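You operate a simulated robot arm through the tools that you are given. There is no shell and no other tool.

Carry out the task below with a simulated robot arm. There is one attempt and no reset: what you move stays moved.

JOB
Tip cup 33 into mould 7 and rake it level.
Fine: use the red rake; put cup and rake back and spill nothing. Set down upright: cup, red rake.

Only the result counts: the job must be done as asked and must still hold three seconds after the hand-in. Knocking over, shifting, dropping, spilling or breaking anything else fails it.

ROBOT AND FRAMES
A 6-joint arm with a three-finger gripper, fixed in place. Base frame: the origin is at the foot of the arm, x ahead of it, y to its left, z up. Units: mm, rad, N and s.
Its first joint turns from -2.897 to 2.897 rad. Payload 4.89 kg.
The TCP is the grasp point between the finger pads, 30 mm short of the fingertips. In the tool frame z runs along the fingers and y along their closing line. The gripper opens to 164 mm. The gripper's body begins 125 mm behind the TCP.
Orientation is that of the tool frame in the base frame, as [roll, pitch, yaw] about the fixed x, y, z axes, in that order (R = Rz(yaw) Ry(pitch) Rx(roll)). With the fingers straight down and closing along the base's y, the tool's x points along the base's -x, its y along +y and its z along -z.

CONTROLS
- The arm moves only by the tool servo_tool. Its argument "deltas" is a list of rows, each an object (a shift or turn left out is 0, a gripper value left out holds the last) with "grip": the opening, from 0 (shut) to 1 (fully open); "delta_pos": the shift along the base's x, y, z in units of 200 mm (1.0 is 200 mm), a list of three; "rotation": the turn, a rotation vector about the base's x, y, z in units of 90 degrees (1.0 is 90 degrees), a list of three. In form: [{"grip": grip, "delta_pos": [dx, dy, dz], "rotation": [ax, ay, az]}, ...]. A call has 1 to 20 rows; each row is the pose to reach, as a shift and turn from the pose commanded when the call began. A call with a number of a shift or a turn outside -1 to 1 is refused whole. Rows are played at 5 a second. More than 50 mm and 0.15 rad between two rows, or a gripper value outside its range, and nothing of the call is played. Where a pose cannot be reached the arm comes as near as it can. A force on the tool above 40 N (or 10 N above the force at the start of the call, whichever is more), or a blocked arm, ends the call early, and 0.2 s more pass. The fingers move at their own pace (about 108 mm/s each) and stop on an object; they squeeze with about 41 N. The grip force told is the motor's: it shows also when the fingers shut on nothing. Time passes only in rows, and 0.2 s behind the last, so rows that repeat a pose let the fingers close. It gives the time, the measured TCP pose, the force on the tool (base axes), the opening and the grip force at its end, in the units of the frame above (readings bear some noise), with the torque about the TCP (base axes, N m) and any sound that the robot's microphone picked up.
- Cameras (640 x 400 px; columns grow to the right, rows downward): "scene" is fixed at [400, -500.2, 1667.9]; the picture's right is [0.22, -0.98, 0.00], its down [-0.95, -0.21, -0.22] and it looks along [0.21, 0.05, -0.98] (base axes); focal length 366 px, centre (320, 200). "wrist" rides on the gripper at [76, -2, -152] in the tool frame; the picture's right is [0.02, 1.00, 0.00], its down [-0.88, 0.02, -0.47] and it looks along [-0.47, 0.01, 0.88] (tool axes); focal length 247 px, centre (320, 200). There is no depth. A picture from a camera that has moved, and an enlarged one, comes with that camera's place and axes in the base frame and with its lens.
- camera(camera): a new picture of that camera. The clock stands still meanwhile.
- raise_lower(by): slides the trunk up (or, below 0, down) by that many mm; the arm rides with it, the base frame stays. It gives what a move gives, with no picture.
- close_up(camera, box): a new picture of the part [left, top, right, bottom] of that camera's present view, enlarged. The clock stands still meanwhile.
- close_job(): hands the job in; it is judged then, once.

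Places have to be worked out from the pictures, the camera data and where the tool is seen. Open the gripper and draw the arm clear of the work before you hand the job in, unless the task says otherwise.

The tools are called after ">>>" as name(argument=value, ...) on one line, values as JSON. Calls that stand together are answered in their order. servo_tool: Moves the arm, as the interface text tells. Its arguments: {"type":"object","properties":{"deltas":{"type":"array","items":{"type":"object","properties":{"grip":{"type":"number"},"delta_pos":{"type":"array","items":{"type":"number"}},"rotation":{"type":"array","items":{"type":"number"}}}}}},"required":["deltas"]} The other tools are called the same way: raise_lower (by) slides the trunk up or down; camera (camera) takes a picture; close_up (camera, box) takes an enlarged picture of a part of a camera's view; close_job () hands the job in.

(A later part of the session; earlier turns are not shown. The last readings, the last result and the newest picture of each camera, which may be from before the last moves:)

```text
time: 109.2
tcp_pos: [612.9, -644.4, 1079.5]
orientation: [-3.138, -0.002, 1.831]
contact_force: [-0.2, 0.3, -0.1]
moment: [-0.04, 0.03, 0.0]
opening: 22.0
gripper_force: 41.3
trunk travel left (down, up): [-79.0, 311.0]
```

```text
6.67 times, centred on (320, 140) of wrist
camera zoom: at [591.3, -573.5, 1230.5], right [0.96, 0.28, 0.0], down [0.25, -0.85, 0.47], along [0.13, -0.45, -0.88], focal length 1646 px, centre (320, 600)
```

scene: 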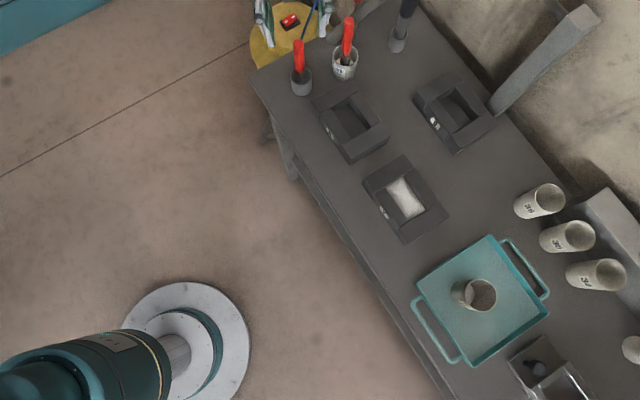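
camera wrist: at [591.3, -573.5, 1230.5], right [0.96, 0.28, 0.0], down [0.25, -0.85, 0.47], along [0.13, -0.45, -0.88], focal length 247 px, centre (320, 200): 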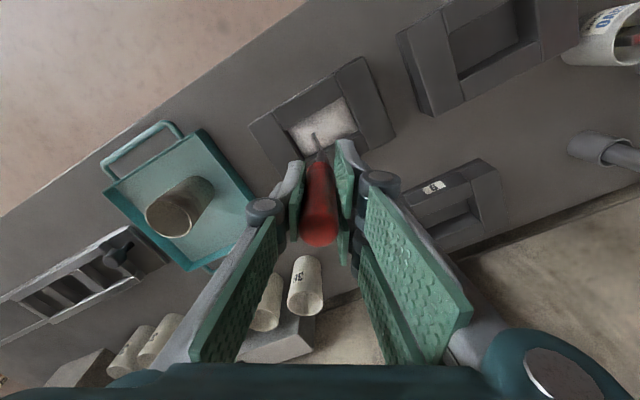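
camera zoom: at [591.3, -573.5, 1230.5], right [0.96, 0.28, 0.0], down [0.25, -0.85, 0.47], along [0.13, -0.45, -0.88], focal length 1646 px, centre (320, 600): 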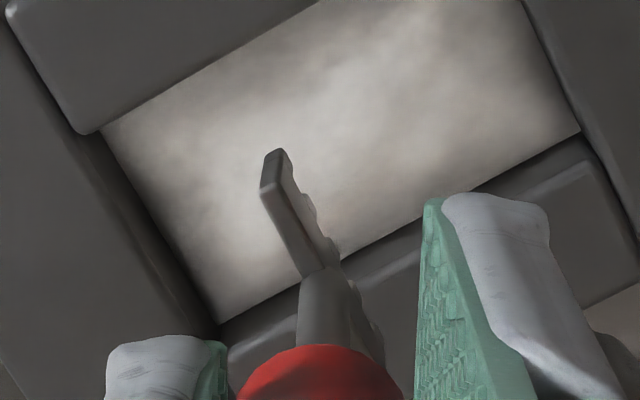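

The blade is perpendicular to the mould's long axis and about 36 mm wide, with its lower edge about 106 mm below the TCP. I'll move to the tray-side end of the cavity and descend until the blade is just above the mould's top plane to check alignment.

>>> servo_tool(deltas=[{"delta_pos": [-0.043, -0.0425, -0.05]}, {"delta_pos": [-0.086, -0.085, -0.12]}, {"delta_pos": [-0.129, -0.1275, -0.22]}, {"delta_pos": [-0.129, -0.1275, -0.3]}, {"delta_pos": [-0.129, -0.1275, -0.34]}, {"delta_pos": [-0.129, -0.1275, -0.34]}])

>>> close_up(camera="wrist", box=[240, 50, 400, 190])

>>> camera(camera="scene")

```text
time: 110.6
tcp_pos: [584.8, -670.6, 1012.4]
orientation: [-3.138, -0.001, 1.83]
contact_force: [0.8, -0.6, -0.9]
moment: [0.01, -0.01, -0.01]
opening: 21.8
gripper_force: 41.2
trunk travel left (down, up): [-79.0, 311.0]
```

```text
2.86 times, centred on (320, 120) of wrist
camera zoom: at [563.7, -599.2, 1163.2], right [0.96, 0.28, 0.0], down [0.25, -0.85, 0.47], along [0.13, -0.45, -0.88], focal length 706 px, centre (320, 429)
```

zoom: 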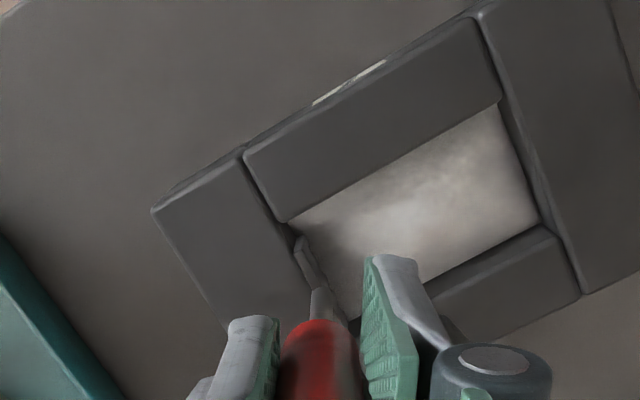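

```text
taken
```

scene: 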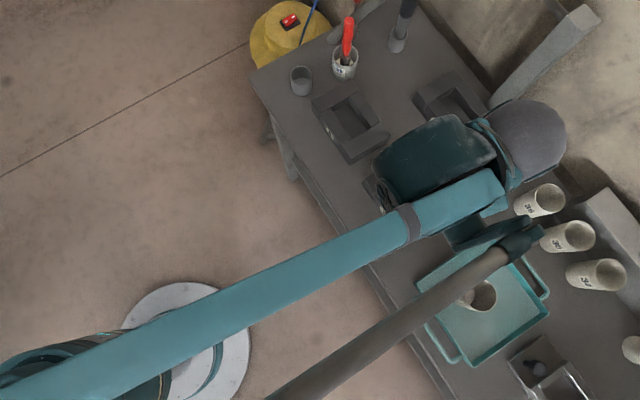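

The picture puts the cavity centre at about (614.8, -644.2), with half-length 42 and half-width 26. I'll make a first light pass along its length with the blade edge near z 890, then lift and look.

>>> servo_tool(deltas=[{"delta_pos": [0.0215, 0.006, 0]}, {"delta_pos": [0.0215, 0.006, -0.04]}, {"delta_pos": [0.0215, 0.006, -0.082]}, {"delta_pos": [0.054, 0.038, -0.082]}, {"delta_pos": [0.0865, 0.07, -0.082]}, {"delta_pos": [0.119, 0.102, -0.082]}, {"delta_pos": [0.1515, 0.134, -0.082]}, {"delta_pos": [0.184, 0.166, -0.082]}, {"delta_pos": [0.2165, 0.198, -0.082]}, {"delta_pos": [0.249, 0.23, -0.082]}, {"delta_pos": [0.28, 0.261, -0.082]}, {"delta_pos": [0.28, 0.261, -0.082]}])

>>> close_up(camera="wrist", box=[200, 50, 400, 190])

```text
time: 113.2
tcp_pos: [640.2, -618.2, 997.8]
orientation: [-3.139, -0.001, 1.831]
contact_force: [-0.2, -0.9, -0.7]
moment: [0.02, -0.03, -0.03]
opening: 22.0
gripper_force: 41.1
trunk travel left (down, up): [-79.0, 311.0]
```

```text
2.86 times, centred on (300, 120) of wrist
camera zoom: at [619.6, -547.2, 1147.7], right [0.96, 0.28, 0.0], down [0.25, -0.85, 0.47], along [0.13, -0.45, -0.88], focal length 706 px, centre (377, 429)
```

zoom: 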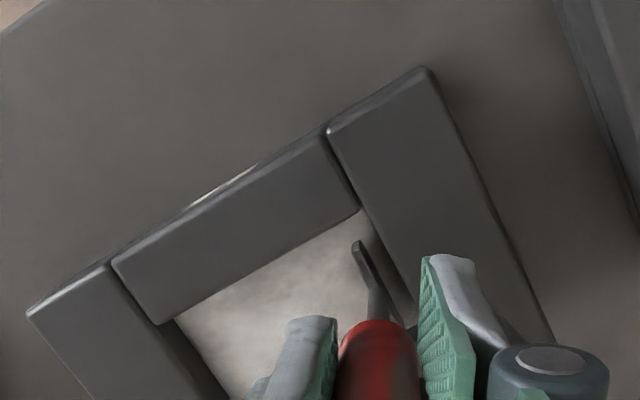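

No resistance was felt, so the blade is probably still above the powder. I'll zoom on the blade to judge the gap.

>>> close_up(camera="wrist", box=[260, 100, 350, 160])

```text
6.67 times, centred on (305, 130) of wrist
camera zoom: at [619.6, -547.2, 1147.7], right [0.96, 0.28, 0.0], down [0.25, -0.85, 0.47], along [0.13, -0.45, -0.88], focal length 1646 px, centre (420, 667)
```

zoom: 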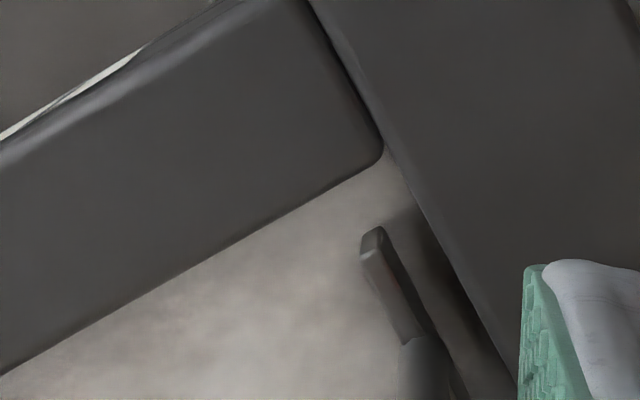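

The blade is still slightly above the powder. I'll lower 4 mm and sweep back toward the tray end.

>>> servo_tool(deltas=[{"delta_pos": [-0.006, -0.006, -0.01]}, {"delta_pos": [-0.006, -0.006, -0.02]}, {"delta_pos": [-0.0385, -0.038, -0.02]}, {"delta_pos": [-0.071, -0.07, -0.02]}, {"delta_pos": [-0.1035, -0.102, -0.02]}, {"delta_pos": [-0.136, -0.134, -0.02]}, {"delta_pos": [-0.1685, -0.166, -0.02]}, {"delta_pos": [-0.201, -0.198, -0.02]}, {"delta_pos": [-0.2335, -0.23, -0.02]}, {"delta_pos": [-0.2585, -0.255, -0.02]}, {"delta_pos": [-0.2585, -0.255, -0.02]}])

>>> close_up(camera="wrist", box=[260, 50, 420, 190])

```text
time: 115.6
tcp_pos: [590.1, -668.9, 992.8]
orientation: [-3.138, -0.001, 1.834]
contact_force: [1.3, -0.6, -1.2]
moment: [-0.02, -0.01, -0.01]
opening: 21.9
gripper_force: 41.7
trunk travel left (down, up): [-79.0, 311.0]
```

```text
2.86 times, centred on (340, 120) of wrist
camera zoom: at [568.0, -598.3, 1143.3], right [0.96, 0.28, 0.0], down [0.25, -0.85, 0.47], along [0.13, -0.45, -0.88], focal length 706 px, centre (263, 429)
```

zoom: 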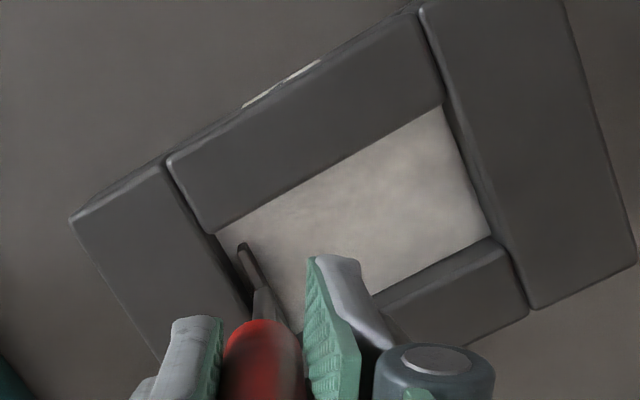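

The surface looks much more even already. I'll now run two side lanes (6 mm either side of centre), 1 mm lower, to cover the full width.

>>> servo_tool(deltas=[{"delta_pos": [-0.0105, 0.0108, -0.0025]}, {"delta_pos": [-0.021, 0.0215, -0.005]}, {"delta_pos": [0.0111, 0.0531, -0.005]}, {"delta_pos": [0.0432, 0.0847, -0.005]}, {"delta_pos": [0.0753, 0.1163, -0.005]}, {"delta_pos": [0.1074, 0.1479, -0.005]}, {"delta_pos": [0.1395, 0.1795, -0.005]}, {"delta_pos": [0.1716, 0.2111, -0.005]}, {"delta_pos": [0.2037, 0.2427, -0.005]}, {"delta_pos": [0.2358, 0.2743, -0.005]}, {"delta_pos": [0.2568, 0.2528, -0.005]}, {"delta_pos": [0.2778, 0.2313, -0.005]}, {"delta_pos": [0.2457, 0.1997, -0.005]}, {"delta_pos": [0.2136, 0.1681, -0.005]}, {"delta_pos": [0.1815, 0.1365, -0.005]}, {"delta_pos": [0.1494, 0.1049, -0.005]}, {"delta_pos": [0.1173, 0.0733, -0.005]}, {"delta_pos": [0.0852, 0.0417, -0.005]}, {"delta_pos": [0.0531, 0.0101, -0.005]}, {"delta_pos": [0.021, -0.0215, -0.005]}])

>>> close_up(camera="wrist", box=[260, 50, 420, 190])

```text
time: 119.8
tcp_pos: [593.3, -672.9, 993.0]
orientation: [-3.138, -0.002, 1.832]
contact_force: [-5.4, 11.5, -0.5]
moment: [1.13, 0.67, 0.05]
opening: 21.9
gripper_force: 41.0
trunk travel left (down, up): [-79.0, 311.0]
```

```text
2.86 times, centred on (340, 120) of wrist
camera zoom: at [572.9, -602.1, 1143.3], right [0.96, 0.28, 0.0], down [0.25, -0.85, 0.47], along [0.13, -0.45, -0.88], focal length 706 px, centre (263, 429)
```

zoom: 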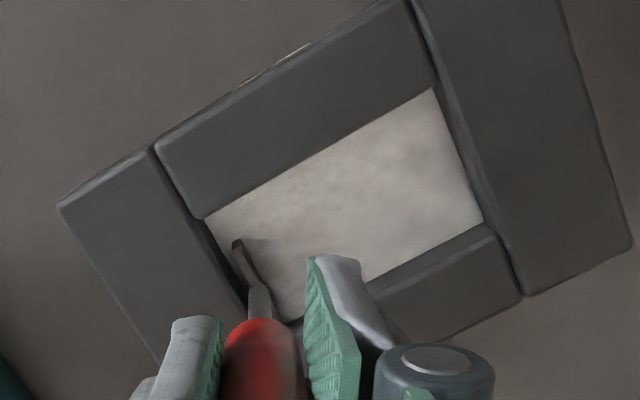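

A side force of about 12 N shows the blade end rubbing the far wall, while the mould's corner position is unchanged. I'll back off 3 mm from that wall, lift, and inspect the surface.

>>> servo_tool(deltas=[{"delta_pos": [-0.0105, 0.0107, 0]}, {"delta_pos": [-0.0105, 0.0107, 0]}, {"delta_pos": [-0.0105, 0.0107, 0.04]}, {"delta_pos": [-0.0105, 0.0107, 0.12]}, {"delta_pos": [-0.0105, 0.0107, 0.12]}])

>>> close_up(camera="wrist", box=[280, 70, 400, 170])

>>> camera(camera="wrist")

```text
time: 121.0
tcp_pos: [589.7, -671.6, 1015.5]
orientation: [-3.139, -0.002, 1.835]
contact_force: [-0.3, -0.6, -0.9]
moment: [-0.01, 0.03, 0.0]
opening: 21.7
gripper_force: 41.0
trunk travel left (down, up): [-79.0, 311.0]
```

```text
4.00 times, centred on (340, 120) of wrist
camera zoom: at [569.5, -600.9, 1166.2], right [0.96, 0.28, 0.0], down [0.25, -0.85, 0.47], along [0.13, -0.45, -0.88], focal length 988 px, centre (240, 520)
```

zoom: 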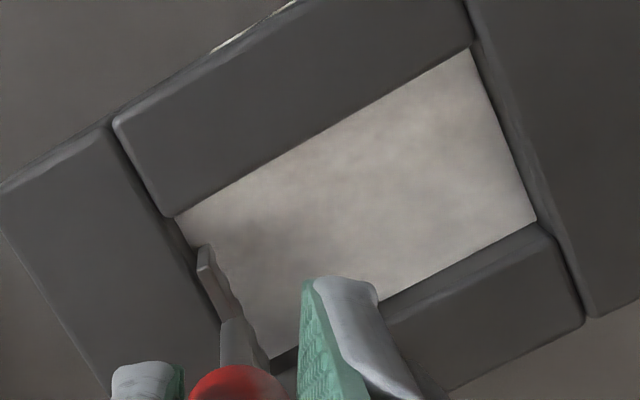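

```text
taken
camera wrist: at [569.5, -600.9, 1166.2], right [0.96, 0.28, 0.0], down [0.25, -0.85, 0.47], along [0.13, -0.45, -0.88], focal length 247 px, centre (320, 200)
```

wrist: 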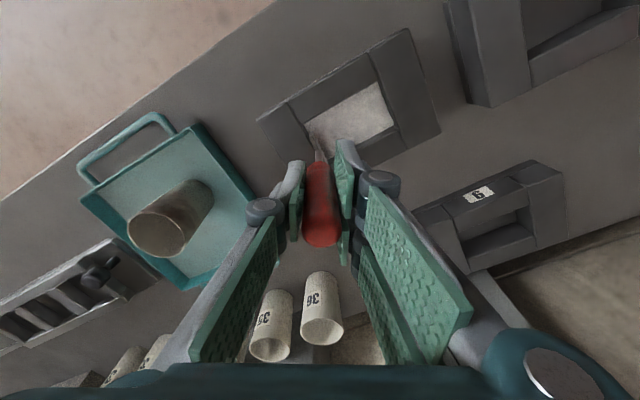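

The surface looks fairly uniform, but part of it is hidden. I'll lift and slide the hand past the far side so the camera can see the whole cavity.

>>> servo_tool(deltas=[{"delta_pos": [0.02, 0.02, 0.12]}, {"delta_pos": [0.1, 0.03, 0.25]}, {"delta_pos": [0.2, 0, 0.3]}, {"delta_pos": [0.28, -0.06, 0.3]}, {"delta_pos": [0.3, -0.1, 0.3]}, {"delta_pos": [0.3, -0.1, 0.3]}])

>>> camera(camera="wrist")

>>> camera(camera="scene")

```text
time: 122.4
tcp_pos: [651.5, -690.8, 1075.5]
orientation: [-3.139, -0.003, 1.832]
contact_force: [0.3, 0.8, -0.3]
moment: [0.02, 0.05, 0.02]
opening: 21.7
gripper_force: 41.4
trunk travel left (down, up): [-79.0, 311.0]
```

```text
taken
camera wrist: at [630.1, -619.9, 1226.2], right [0.96, 0.28, 0.0], down [0.25, -0.85, 0.47], along [0.13, -0.45, -0.88], focal length 247 px, centre (320, 200)
```

wrist: 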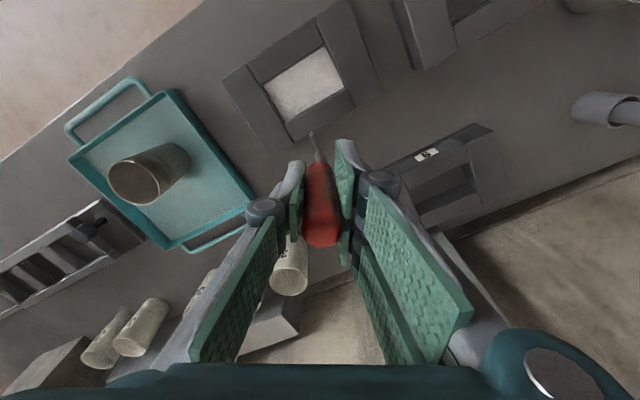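

```text
taken
```

scene: 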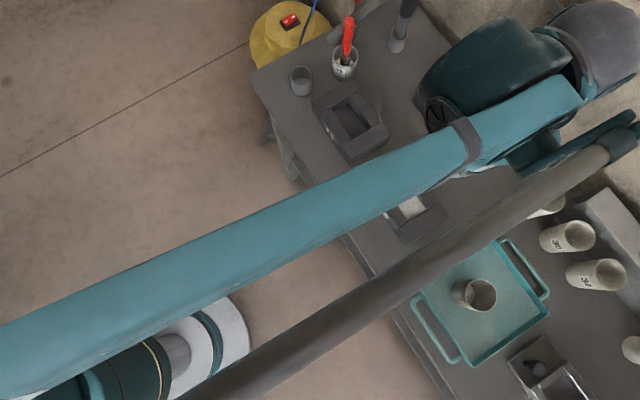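

The whole cavity is now in the wrist view. I'll zoom right in on the powder.

>>> close_up(camera="wrist", box=[250, 40, 360, 125])

>>> close_up(camera="wrist", box=[290, 110, 350, 170])

```text
4.71 times, centred on (305, 82) of wrist
camera zoom: at [630.1, -619.9, 1226.2], right [0.96, 0.28, 0.0], down [0.25, -0.85, 0.47], along [0.13, -0.45, -0.88], focal length 1162 px, centre (391, 753)
```

zoom: 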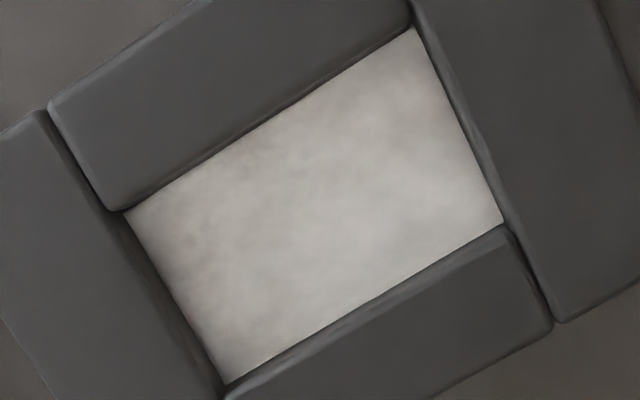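

```text
6.67 times, centred on (320, 140) of wrist
camera zoom: at [630.1, -619.9, 1226.2], right [0.96, 0.28, 0.0], down [0.25, -0.85, 0.47], along [0.13, -0.45, -0.88], focal length 1646 px, centre (320, 600)
```

zoom: 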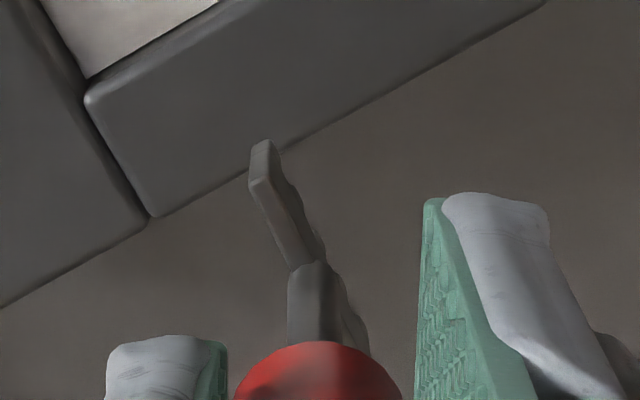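

The surface is now nearly uniform, though the tray-side third is a little darker and may be slightly low. I'll make another pass 1–2 mm lower, stopping mid-cavity to see how the blade meets the powder.

>>> servo_tool(deltas=[{"delta_pos": [-0.15, 0.05, 0]}, {"delta_pos": [-0.28, 0.1, -0.1]}, {"delta_pos": [-0.3155, 0.1105, -0.22]}, {"delta_pos": [-0.3155, 0.1105, -0.33]}, {"delta_pos": [-0.3155, 0.1105, -0.39]}, {"delta_pos": [-0.3155, 0.1105, -0.4275]}, {"delta_pos": [-0.2834, 0.1421, -0.4275]}, {"delta_pos": [-0.2513, 0.1736, -0.4275]}, {"delta_pos": [-0.2192, 0.2052, -0.4275]}, {"delta_pos": [-0.1871, 0.2367, -0.4275]}])

>>> close_up(camera="wrist", box=[260, 80, 360, 160])

```text
time: 124.6
tcp_pos: [614.3, -644.2, 990.5]
orientation: [-3.14, -0.002, 1.831]
contact_force: [-0.1, -0.4, -0.1]
moment: [0.05, -0.07, 0.04]
opening: 21.8
gripper_force: 40.8
trunk travel left (down, up): [-79.0, 311.0]
```

```text
5.00 times, centred on (310, 120) of wrist
camera zoom: at [593.4, -572.5, 1140.9], right [0.96, 0.28, 0.0], down [0.25, -0.85, 0.47], along [0.13, -0.45, -0.88], focal length 1235 px, centre (370, 600)
```

zoom: 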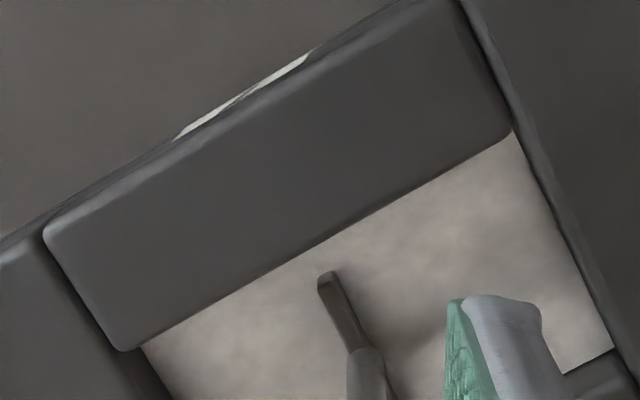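

The blade here looks partly sunk in the powder. I'll zoom in tighter before moving on.

>>> close_up(camera="wrist", box=[285, 120, 335, 165])

>>> close_up(camera="wrist", box=[255, 90, 385, 180])

```text
8.89 times, centred on (310, 142) of wrist
camera zoom: at [593.4, -572.5, 1140.9], right [0.96, 0.28, 0.0], down [0.25, -0.85, 0.47], along [0.13, -0.45, -0.88], focal length 2195 px, centre (409, 711)
```

zoom: 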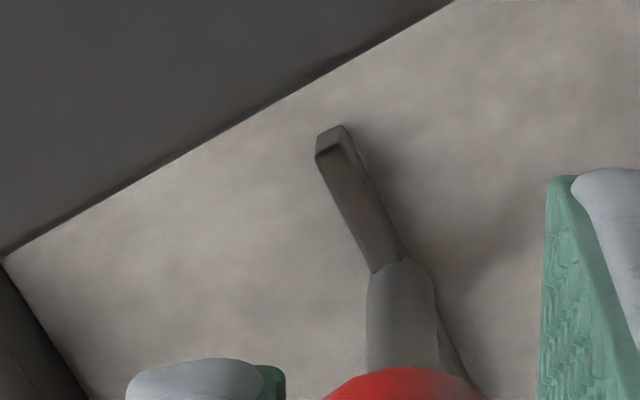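

```text
4.44 times, centred on (320, 135) of wrist
camera zoom: at [593.4, -572.5, 1140.9], right [0.96, 0.28, 0.0], down [0.25, -0.85, 0.47], along [0.13, -0.45, -0.88], focal length 1098 px, centre (320, 489)
```

zoom: 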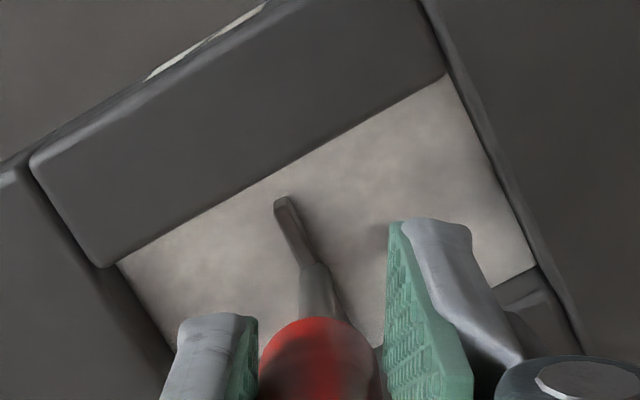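

I'll measure how far the powder lies below the mould's top by zooming on the far-rake corner of the cavity.

>>> close_up(camera="wrist", box=[340, 110, 400, 165])

```text
7.27 times, centred on (370, 138) of wrist
camera zoom: at [593.4, -572.5, 1140.9], right [0.96, 0.28, 0.0], down [0.25, -0.85, 0.47], along [0.13, -0.45, -0.88], focal length 1796 px, centre (-44, 654)
```

zoom: 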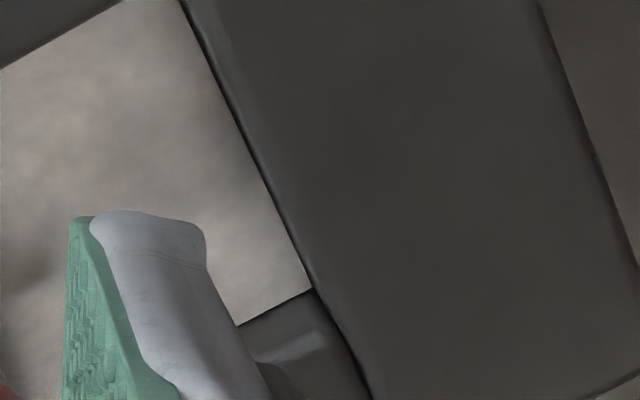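

The powder lies about 17 mm below the mould's top, near z 882, so the blade is working below the surface. I'll raise it so it just skims the surface, finish this lane, run the near-side lane back, and then shift across.

>>> servo_tool(deltas=[{"delta_pos": [0.0321, 0.0315, 0.02]}, {"delta_pos": [0.0642, 0.0631, 0.04]}, {"delta_pos": [0.0963, 0.0946, 0.04]}, {"delta_pos": [0.1284, 0.1262, 0.04]}, {"delta_pos": [0.1391, 0.1367, 0.04]}, {"delta_pos": [0.1286, 0.1474, 0.04]}, {"delta_pos": [0.1181, 0.1581, 0.04]}, {"delta_pos": [0.0839, 0.1244, 0.04]}, {"delta_pos": [0.0496, 0.0908, 0.04]}, {"delta_pos": [0.0154, 0.0572, 0.04]}, {"delta_pos": [-0.0192, 0.0232, 0.04]}, {"delta_pos": [-0.0535, -0.0105, 0.04]}, {"delta_pos": [-0.0877, -0.0441, 0.04]}, {"delta_pos": [-0.1223, -0.0781, 0.04]}, {"delta_pos": [-0.1565, -0.1118, 0.04]}, {"delta_pos": [-0.146, -0.1225, 0.04]}, {"delta_pos": [-0.1355, -0.1332, 0.04]}, {"delta_pos": [-0.125, -0.1439, 0.04]}, {"delta_pos": [-0.118, -0.151, 0.04]}, {"delta_pos": [-0.118, -0.151, 0.04]}])

>>> close_up(camera="wrist", box=[260, 60, 420, 170])

```text
time: 128.8
tcp_pos: [589.8, -676.1, 996.6]
orientation: [-3.137, -0.001, 1.832]
contact_force: [0.5, 2.3, -0.8]
moment: [0.21, -0.13, -0.01]
opening: 21.8
gripper_force: 41.2
trunk travel left (down, up): [-79.0, 311.0]
```

```text
3.64 times, centred on (340, 115) of wrist
camera zoom: at [569.6, -603.6, 1148.1], right [0.96, 0.28, 0.0], down [0.25, -0.85, 0.47], along [0.13, -0.45, -0.88], focal length 898 px, centre (247, 509)
```

zoom: 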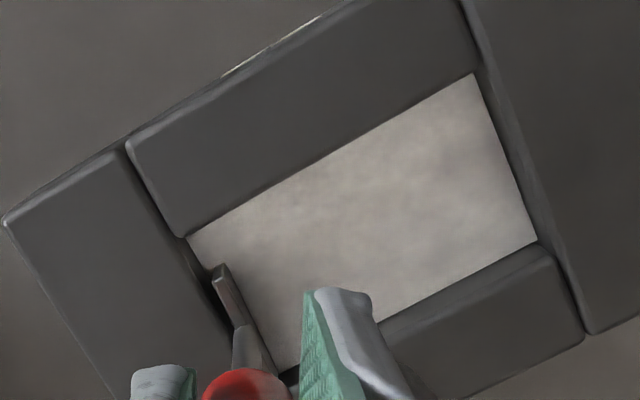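

The surface is even, with only light wall contact at the corner. I'll run the far-side lane back, then a final light centre skim 2 mm higher, and lift out.

>>> servo_tool(deltas=[{"delta_pos": [0.0001, 0.0071, 0]}, {"delta_pos": [0.034, 0.0404, 0]}, {"delta_pos": [0.0678, 0.0737, 0]}, {"delta_pos": [0.1017, 0.107, 0]}, {"delta_pos": [0.1356, 0.1403, 0]}, {"delta_pos": [0.1695, 0.1736, 0]}, {"delta_pos": [0.2034, 0.2069, 0]}, {"delta_pos": [0.2373, 0.2402, 0]}, {"delta_pos": [0.2694, 0.2717, 0]}, {"delta_pos": [0.2554, 0.2859, 0.005]}, {"delta_pos": [0.2215, 0.2526, 0.01]}, {"delta_pos": [0.1858, 0.2176, 0.01]}, {"delta_pos": [0.1501, 0.1825, 0.01]}, {"delta_pos": [0.1145, 0.1475, 0.01]}, {"delta_pos": [0.0788, 0.1124, 0.01]}, {"delta_pos": [0.0431, 0.0774, 0.012]}, {"delta_pos": [0.0146, 0.0493, 0.016]}, {"delta_pos": [0.0146, 0.0493, 0.06]}, {"delta_pos": [0.0146, 0.0493, 0.15]}, {"delta_pos": [0.0146, 0.0493, 0.25]}])

>>> close_up(camera="wrist", box=[260, 60, 420, 170])

```text
time: 133.0
tcp_pos: [593.0, -664.9, 1048.1]
orientation: [-3.139, -0.002, 1.833]
contact_force: [1.0, -0.9, -0.7]
moment: [0.09, 0.11, 0.0]
opening: 21.7
gripper_force: 41.0
trunk travel left (down, up): [-79.0, 311.0]
```

```text
3.64 times, centred on (340, 115) of wrist
camera zoom: at [572.3, -593.4, 1198.7], right [0.96, 0.28, 0.0], down [0.25, -0.85, 0.47], along [0.13, -0.45, -0.88], focal length 898 px, centre (247, 509)
```

zoom: 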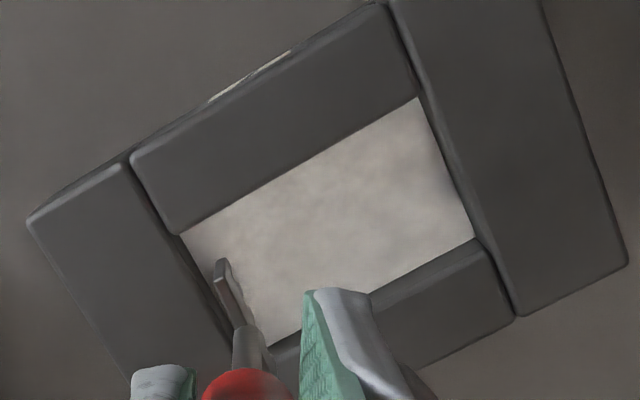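

The blade is clear. I'll shift the hand past the far side again for a full view of the levelled surface before putting the rake back.

>>> servo_tool(deltas=[{"delta_pos": [0.1, -0.03, 0.1]}, {"delta_pos": [0.2, -0.08, 0.135]}, {"delta_pos": [0.29, -0.13, 0.135]}, {"delta_pos": [0.29, -0.13, 0.135]}])

>>> close_up(camera="wrist", box=[250, 40, 360, 125])

>>> camera(camera="wrist")

```text
time: 134.0
tcp_pos: [651.7, -689.6, 1073.4]
orientation: [-3.14, -0.003, 1.831]
contact_force: [-0.5, -0.3, -0.1]
moment: [0.02, -0.06, -0.02]
opening: 21.8
gripper_force: 40.9
trunk travel left (down, up): [-79.0, 311.0]
```

```text
4.71 times, centred on (305, 82) of wrist
camera zoom: at [630.1, -618.3, 1225.7], right [0.96, 0.28, 0.0], down [0.25, -0.85, 0.47], along [0.13, -0.45, -0.88], focal length 1162 px, centre (391, 753)
```

zoom: 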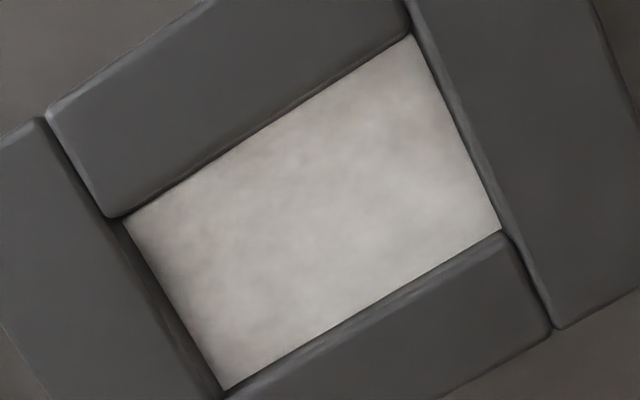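

```text
taken
camera wrist: at [630.1, -618.3, 1225.7], right [0.96, 0.28, 0.0], down [0.25, -0.85, 0.47], along [0.13, -0.45, -0.88], focal length 247 px, centre (320, 200)
```

wrist: 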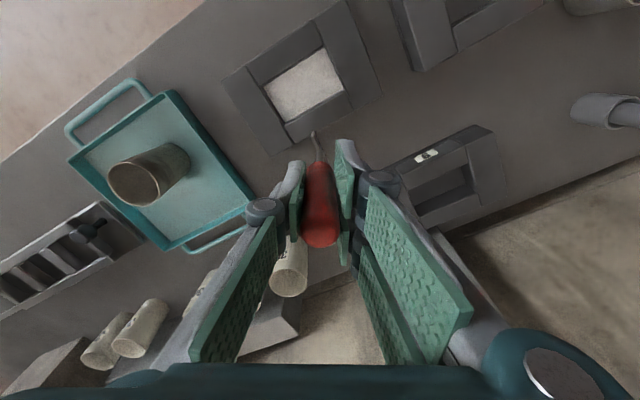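

The powder surface is uniform from wall to wall with no mound left. I'll carry the rake back toward its holder, turning the hand +90° to the original yaw.

>>> servo_tool(deltas=[{"delta_pos": [0.06, 0.104, 0.03], "rotation": [0, 0, 0.0625]}, {"delta_pos": [0.121, 0.209, 0.06], "rotation": [0, 0, 0.125]}, {"delta_pos": [0.1815, 0.313, 0.06], "rotation": [0, 0, 0.1875]}, {"delta_pos": [0.242, 0.417, 0.06], "rotation": [0, 0, 0.25]}, {"delta_pos": [0.3025, 0.522, 0.06], "rotation": [0, 0, 0.3125]}, {"delta_pos": [0.363, 0.626, 0.06], "rotation": [0, 0, 0.375]}, {"delta_pos": [0.4235, 0.73, 0.06], "rotation": [0, 0, 0.4375]}, {"delta_pos": [0.484, 0.835, 0.06], "rotation": [0, 0, 0.5]}])

>>> servo_tool(deltas=[{"delta_pos": [0.06, 0.104, 0], "rotation": [0, 0, 0.0625]}, {"delta_pos": [0.121, 0.209, 0], "rotation": [0, 0, 0.125]}, {"delta_pos": [0.1815, 0.313, 0], "rotation": [0, 0, 0.1875]}, {"delta_pos": [0.242, 0.417, 0], "rotation": [0, 0, 0.25]}, {"delta_pos": [0.3025, 0.522, 0], "rotation": [0, 0, 0.3125]}, {"delta_pos": [0.363, 0.626, 0], "rotation": [0, 0, 0.375]}, {"delta_pos": [0.4235, 0.73, 0], "rotation": [0, 0, 0.4375]}, {"delta_pos": [0.484, 0.835, 0], "rotation": [0, 0, 0.5]}, {"delta_pos": [0.484, 0.835, 0], "rotation": [0, 0, 0.5]}])

>>> camera(camera="wrist")

>>> camera(camera="scene")

```text
time: 135.8
tcp_pos: [748.3, -523.0, 1086.3]
orientation: [-3.139, -0.002, 2.618]
contact_force: [0.0, 0.0, -0.6]
moment: [0.07, -0.04, 0.01]
opening: 21.8
gripper_force: 41.2
trunk travel left (down, up): [-79.0, 311.0]
```

```text
time: 137.8
tcp_pos: [844.3, -359.1, 1088.1]
orientation: [-3.139, 0.0, -2.879]
contact_force: [-0.7, -1.2, -0.1]
moment: [0.03, -0.07, -0.03]
opening: 21.8
gripper_force: 40.5
trunk travel left (down, up): [-79.0, 311.0]
```

```text
taken
camera wrist: at [771.5, -380.3, 1238.3], right [-0.28, 0.96, 0.0], down [0.85, 0.25, 0.47], along [0.45, 0.13, -0.88], focal length 247 px, centre (320, 200)
```

wrist: 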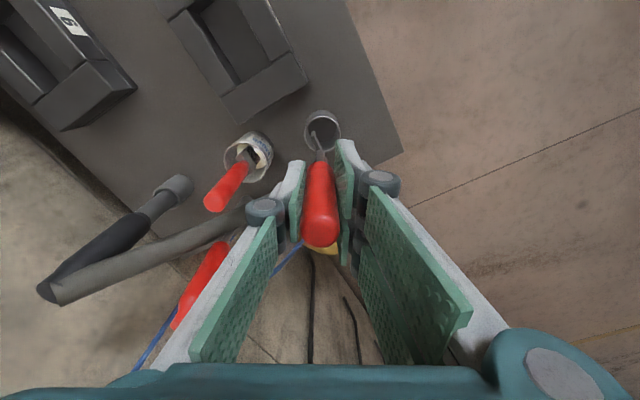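

```text
taken
```

scene: 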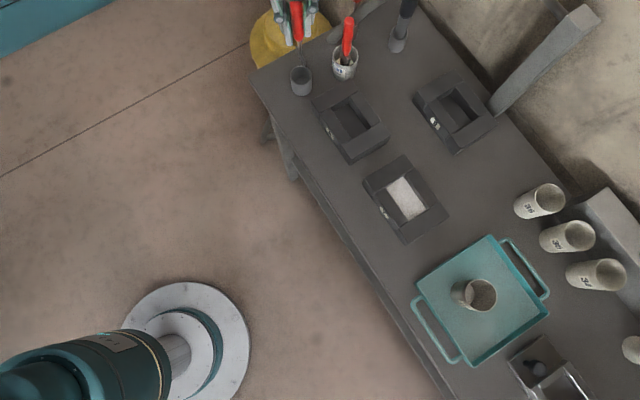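

The rake is above its holder again and the scene camera has a clear view. I'll check the mould surface from there and the blade over the holder.

>>> close_up(camera="scene", box=[355, 145, 455, 250])

>>> close_up(camera="scene", box=[280, 30, 330, 105])

>>> close_up(camera="wrist", box=[285, 95, 365, 175])

```text
3.81 times, centred on (405, 198) of scene
camera zoom: at [400.0, -500.2, 1667.9], right [0.22, -0.98, 0.0], down [-0.95, -0.21, -0.22], along [0.21, 0.05, -0.98], focal length 1396 px, centre (-4, 210)
```

zoom: 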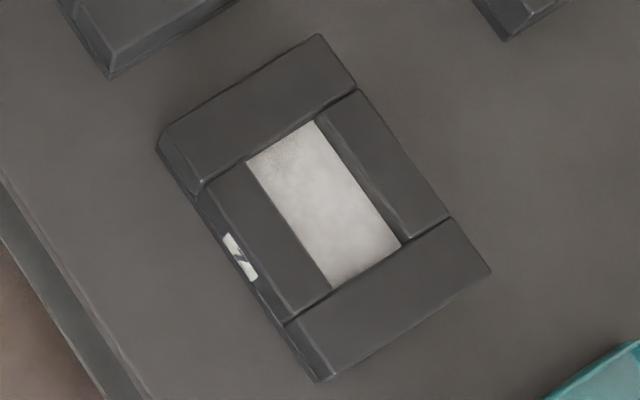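

```text
5.33 times, centred on (305, 68) of scene
camera zoom: at [400.0, -500.2, 1667.9], right [0.22, -0.98, 0.0], down [-0.95, -0.21, -0.22], along [0.21, 0.05, -0.98], focal length 1954 px, centre (400, 907)
```

zoom: 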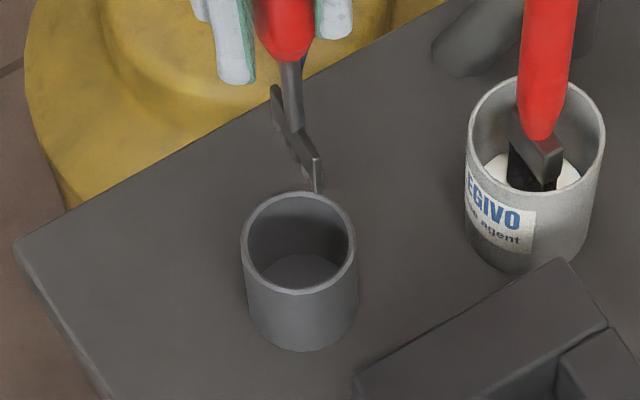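

```text
5.00 times, centred on (325, 135) of wrist
camera zoom: at [771.5, -380.3, 1238.3], right [-0.28, 0.96, 0.0], down [0.85, 0.25, 0.47], along [0.45, 0.13, -0.88], focal length 1235 px, centre (295, 525)
```

zoom: 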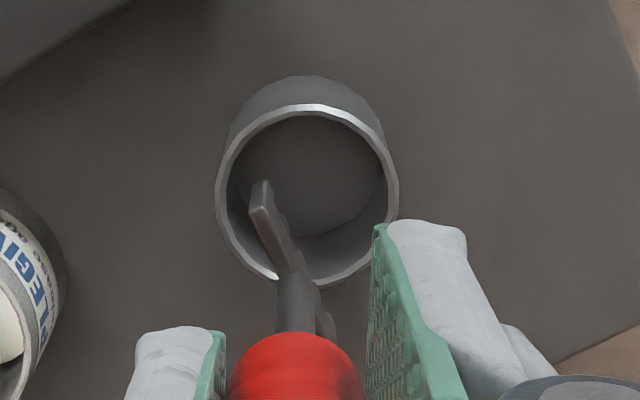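

The mould view shows a flat fill and a clean bench. One corner, at the rake end, looks a bit speckled, so I'll zoom tighter to judge it while I still hold the rake.

>>> close_up(camera="scene", box=[385, 172, 429, 222])

>>> close_up(camera="scene", box=[405, 225, 560, 370])

```text
8.00 times, centred on (407, 197) of scene
camera zoom: at [400.0, -500.2, 1667.9], right [0.22, -0.98, 0.0], down [-0.95, -0.21, -0.22], along [0.21, 0.05, -0.98], focal length 2930 px, centre (-376, 224)
```

zoom: 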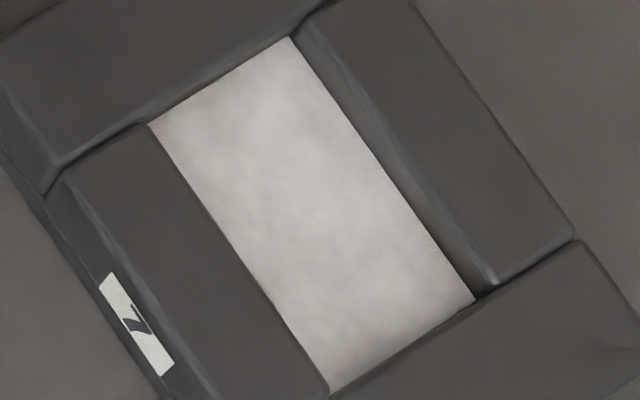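

```text
2.76 times, centred on (482, 298) of scene
camera zoom: at [400.0, -500.2, 1667.9], right [0.22, -0.98, 0.0], down [-0.95, -0.21, -0.22], along [0.21, 0.05, -0.98], focal length 1010 px, centre (-128, -69)
```

zoom: 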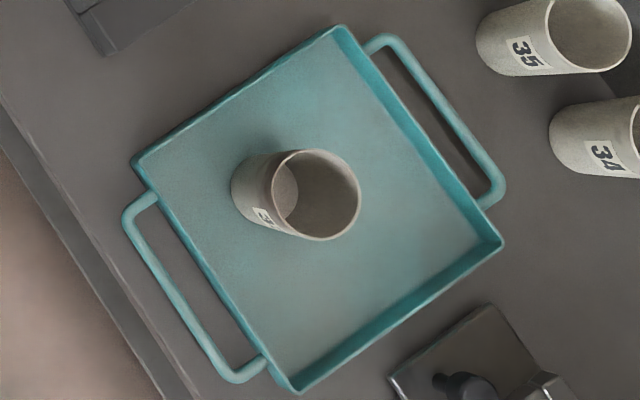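

The fill is level and the cup is fine. I'll align to the recorded grasp position and lower the rake so its blade just enters the holder.

>>> servo_tool(deltas=[{"delta_pos": [0.006, 0.017, 0]}, {"delta_pos": [0.006, 0.017, -0.08]}, {"delta_pos": [0.006, 0.017, -0.18]}, {"delta_pos": [0.006, 0.017, -0.26]}, {"delta_pos": [0.006, 0.017, -0.3]}, {"delta_pos": [0.006, 0.017, -0.3]}])

>>> close_up(camera="scene", box=[280, 30, 330, 105])

>>> close_up(camera="wrist", box=[285, 95, 365, 175])

```text
time: 139.2
tcp_pos: [846.3, -353.9, 1026.4]
orientation: [-3.14, -0.003, -2.878]
contact_force: [-0.1, 0.4, -1.1]
moment: [0.02, 0.05, 0.01]
opening: 21.6
gripper_force: 41.2
trunk travel left (down, up): [-79.0, 311.0]
```

```text
5.33 times, centred on (305, 68) of scene
camera zoom: at [400.0, -500.2, 1667.9], right [0.22, -0.98, 0.0], down [-0.95, -0.21, -0.22], along [0.21, 0.05, -0.98], focal length 1954 px, centre (400, 907)
```

zoom: 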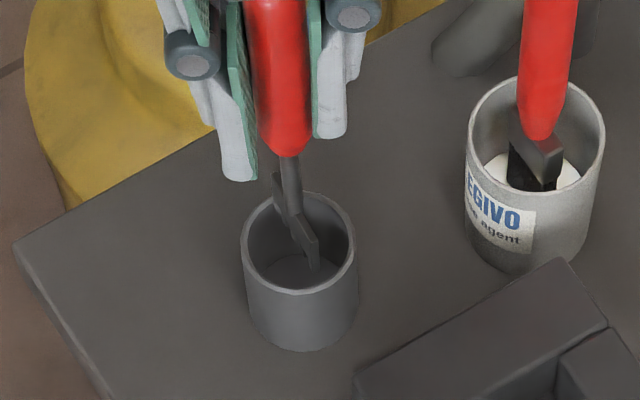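

```text
5.00 times, centred on (325, 135) of wrist
camera zoom: at [772.5, -376.2, 1176.8], right [-0.28, 0.96, 0.0], down [0.85, 0.25, 0.47], along [0.45, 0.13, -0.88], focal length 1235 px, centre (295, 525)
```

zoom: 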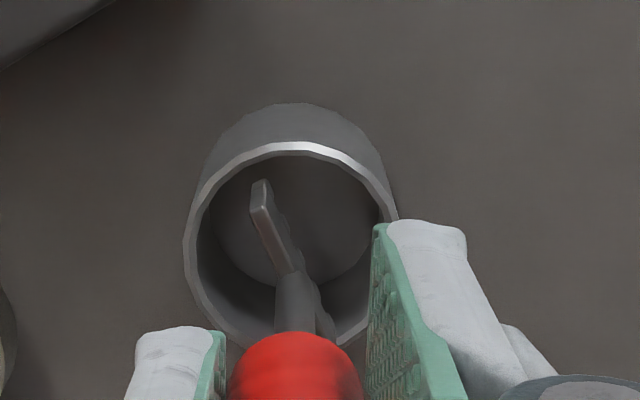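

The blade is over the opening. The camera pose says I'm about 1.7 mm off in y compared with the grasp, so I'll correct that and lower to just above the original height.

>>> servo_tool(deltas=[{"delta_pos": [0, -0.0085, 0]}, {"delta_pos": [0, -0.0085, -0.06]}, {"delta_pos": [0, -0.0085, -0.13]}, {"delta_pos": [0, -0.0085, -0.19]}, {"delta_pos": [0, -0.0085, -0.235]}, {"delta_pos": [0, -0.0085, -0.235]}])

>>> close_up(camera="scene", box=[280, 30, 330, 105])

>>> close_up(camera="wrist", box=[285, 95, 365, 175])

```text
time: 140.6
tcp_pos: [844.2, -356.5, 980.1]
orientation: [-3.139, -0.001, -2.88]
contact_force: [-0.3, -0.5, -1.2]
moment: [0.0, 0.02, -0.01]
opening: 21.7
gripper_force: 40.7
trunk travel left (down, up): [-79.0, 311.0]
```

```text
5.33 times, centred on (305, 68) of scene
camera zoom: at [400.0, -500.2, 1667.9], right [0.22, -0.98, 0.0], down [-0.95, -0.21, -0.22], along [0.21, 0.05, -0.98], focal length 1954 px, centre (400, 907)
```

zoom: 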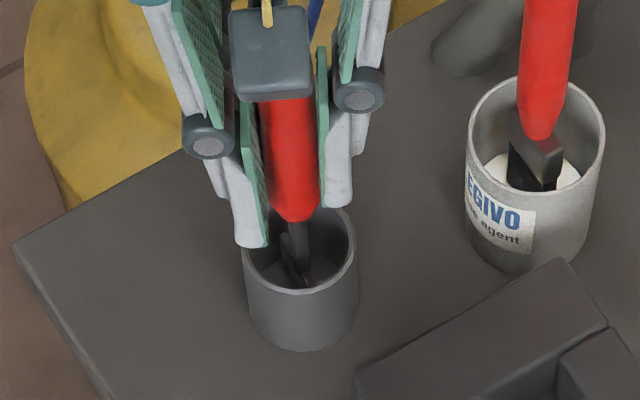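

```text
5.00 times, centred on (325, 135) of wrist
camera zoom: at [772.3, -377.3, 1130.6], right [-0.28, 0.96, 0.0], down [0.85, 0.25, 0.47], along [0.45, 0.13, -0.88], focal length 1235 px, centre (295, 525)
```

zoom: 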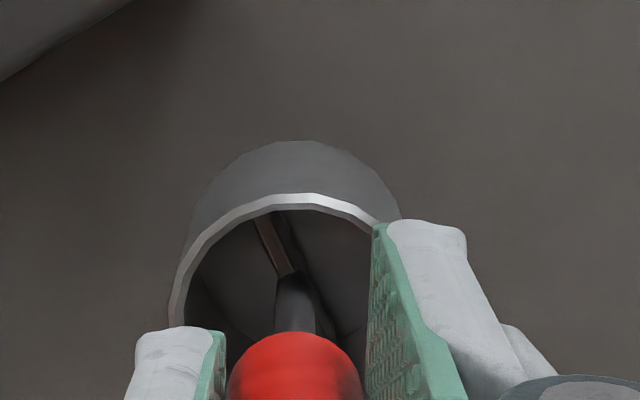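

No contact, and I'm 4.5 mm above the grasp height by the camera pose. I'll lower the rest in fine steps, watching the force.

>>> servo_tool(deltas=[{"delta_pos": [0.001, -0.002, -0.006]}, {"delta_pos": [0.001, -0.002, -0.012]}, {"delta_pos": [0.001, -0.002, -0.018]}, {"delta_pos": [0.001, -0.002, -0.018]}])

```text
time: 141.6
tcp_pos: [845.8, -354.7, 975.8]
orientation: [-3.14, -0.001, -2.879]
contact_force: [-0.4, -0.2, 0.4]
moment: [-0.02, -0.03, 0.03]
opening: 21.9
gripper_force: 41.3
trunk travel left (down, up): [-79.0, 311.0]
```

Still no contact. I'll lower 1 mm more in half-millimetre steps.

>>> servo_tool(deltas=[{"delta_pos": [0, 0, -0.0025]}, {"delta_pos": [0, 0, -0.005]}, {"delta_pos": [0, 0, -0.005]}])

>>> close_up(camera="scene", box=[280, 30, 330, 105])

```text
time: 142.4
tcp_pos: [846.4, -357.3, 976.2]
orientation: [-3.139, -0.002, -2.879]
contact_force: [1.9, 0.4, 10.2]
moment: [0.17, -0.38, -0.02]
opening: 21.6
gripper_force: 40.9
trunk travel left (down, up): [-79.0, 311.0]
```

```text
5.33 times, centred on (305, 68) of scene
camera zoom: at [400.0, -500.2, 1667.9], right [0.22, -0.98, 0.0], down [-0.95, -0.21, -0.22], along [0.21, 0.05, -0.98], focal length 1954 px, centre (400, 907)
```

zoom: 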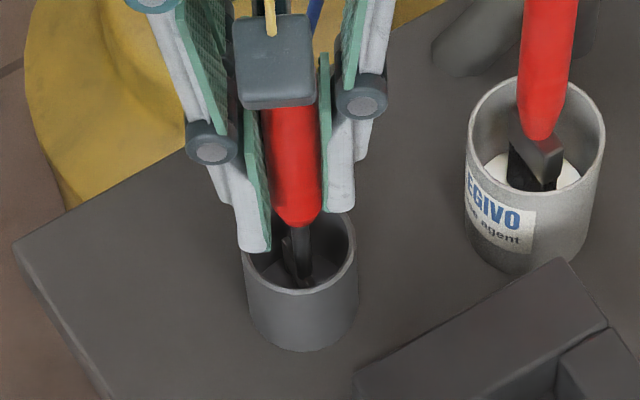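

The rake is resting on the holder floor (about 10 N). I'll ease off 0.3 mm and open the fingers gradually.

>>> servo_tool(deltas=[{"delta_pos": [0, 0, 0.0015]}, {"delta_pos": [0, 0, 0.0015], "grip": 0.14}, {"delta_pos": [0, 0, 0.0015], "grip": 0.16}, {"delta_pos": [0, 0, 0.0015], "grip": 0.19}, {"delta_pos": [0, 0, 0.0015], "grip": 0.23}, {"delta_pos": [0, 0, 0.0015], "grip": 0.3}, {"delta_pos": [0, 0, 0.0015], "grip": 0.37}, {"delta_pos": [0, 0, 0.0015], "grip": 0.37}])

>>> close_up(camera="scene", box=[280, 30, 330, 105])

>>> close_up(camera="wrist", box=[220, 90, 420, 290])

```text
time: 144.2
tcp_pos: [846.9, -356.1, 974.9]
orientation: [-3.14, -0.001, -2.88]
contact_force: [0.0, 0.4, -0.1]
moment: [-0.02, -0.01, 0.0]
opening: 61.0
gripper_force: 0.1
trunk travel left (down, up): [-79.0, 311.0]
```

```text
5.33 times, centred on (305, 68) of scene
camera zoom: at [400.0, -500.2, 1667.9], right [0.22, -0.98, 0.0], down [-0.95, -0.21, -0.22], along [0.21, 0.05, -0.98], focal length 1954 px, centre (400, 907)
```

zoom: 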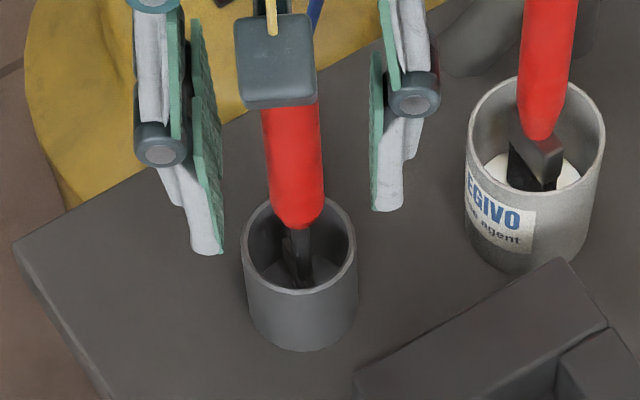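

```text
2.00 times, centred on (320, 190) of wrist
camera zoom: at [773.2, -378.3, 1126.0], right [-0.28, 0.96, 0.0], down [0.85, 0.25, 0.47], along [0.45, 0.13, -0.88], focal length 494 px, centre (320, 220)
```

zoom: 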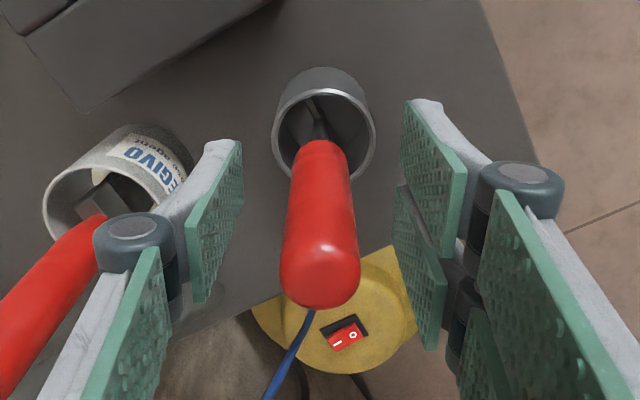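

The rake stands upright in its holder on its own. I'll withdraw straight up.

>>> servo_tool(deltas=[{"delta_pos": [0, 0, 0.04]}, {"delta_pos": [0, 0, 0.14]}, {"delta_pos": [0, 0, 0.3]}, {"delta_pos": [0, 0, 0.5]}, {"delta_pos": [0, 0, 0.7]}, {"delta_pos": [0, 0, 0.85]}, {"delta_pos": [0, 0, 0.85]}])

>>> close_up(camera="scene", box=[255, 0, 405, 110])

```text
time: 145.8
tcp_pos: [845.6, -357.9, 1145.4]
orientation: [-3.139, -0.001, -2.879]
contact_force: [-0.3, -0.7, -1.2]
moment: [0.01, -0.03, 0.02]
opening: 60.6
gripper_force: 0.0
trunk travel left (down, up): [-79.0, 311.0]
```

```text
3.64 times, centred on (330, 55) of scene
camera zoom: at [400.0, -500.2, 1667.9], right [0.22, -0.98, 0.0], down [-0.95, -0.21, -0.22], along [0.21, 0.05, -0.98], focal length 1332 px, centre (284, 727)
```

zoom: 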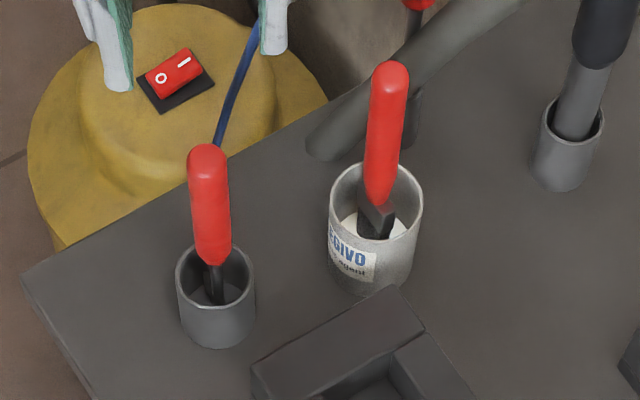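

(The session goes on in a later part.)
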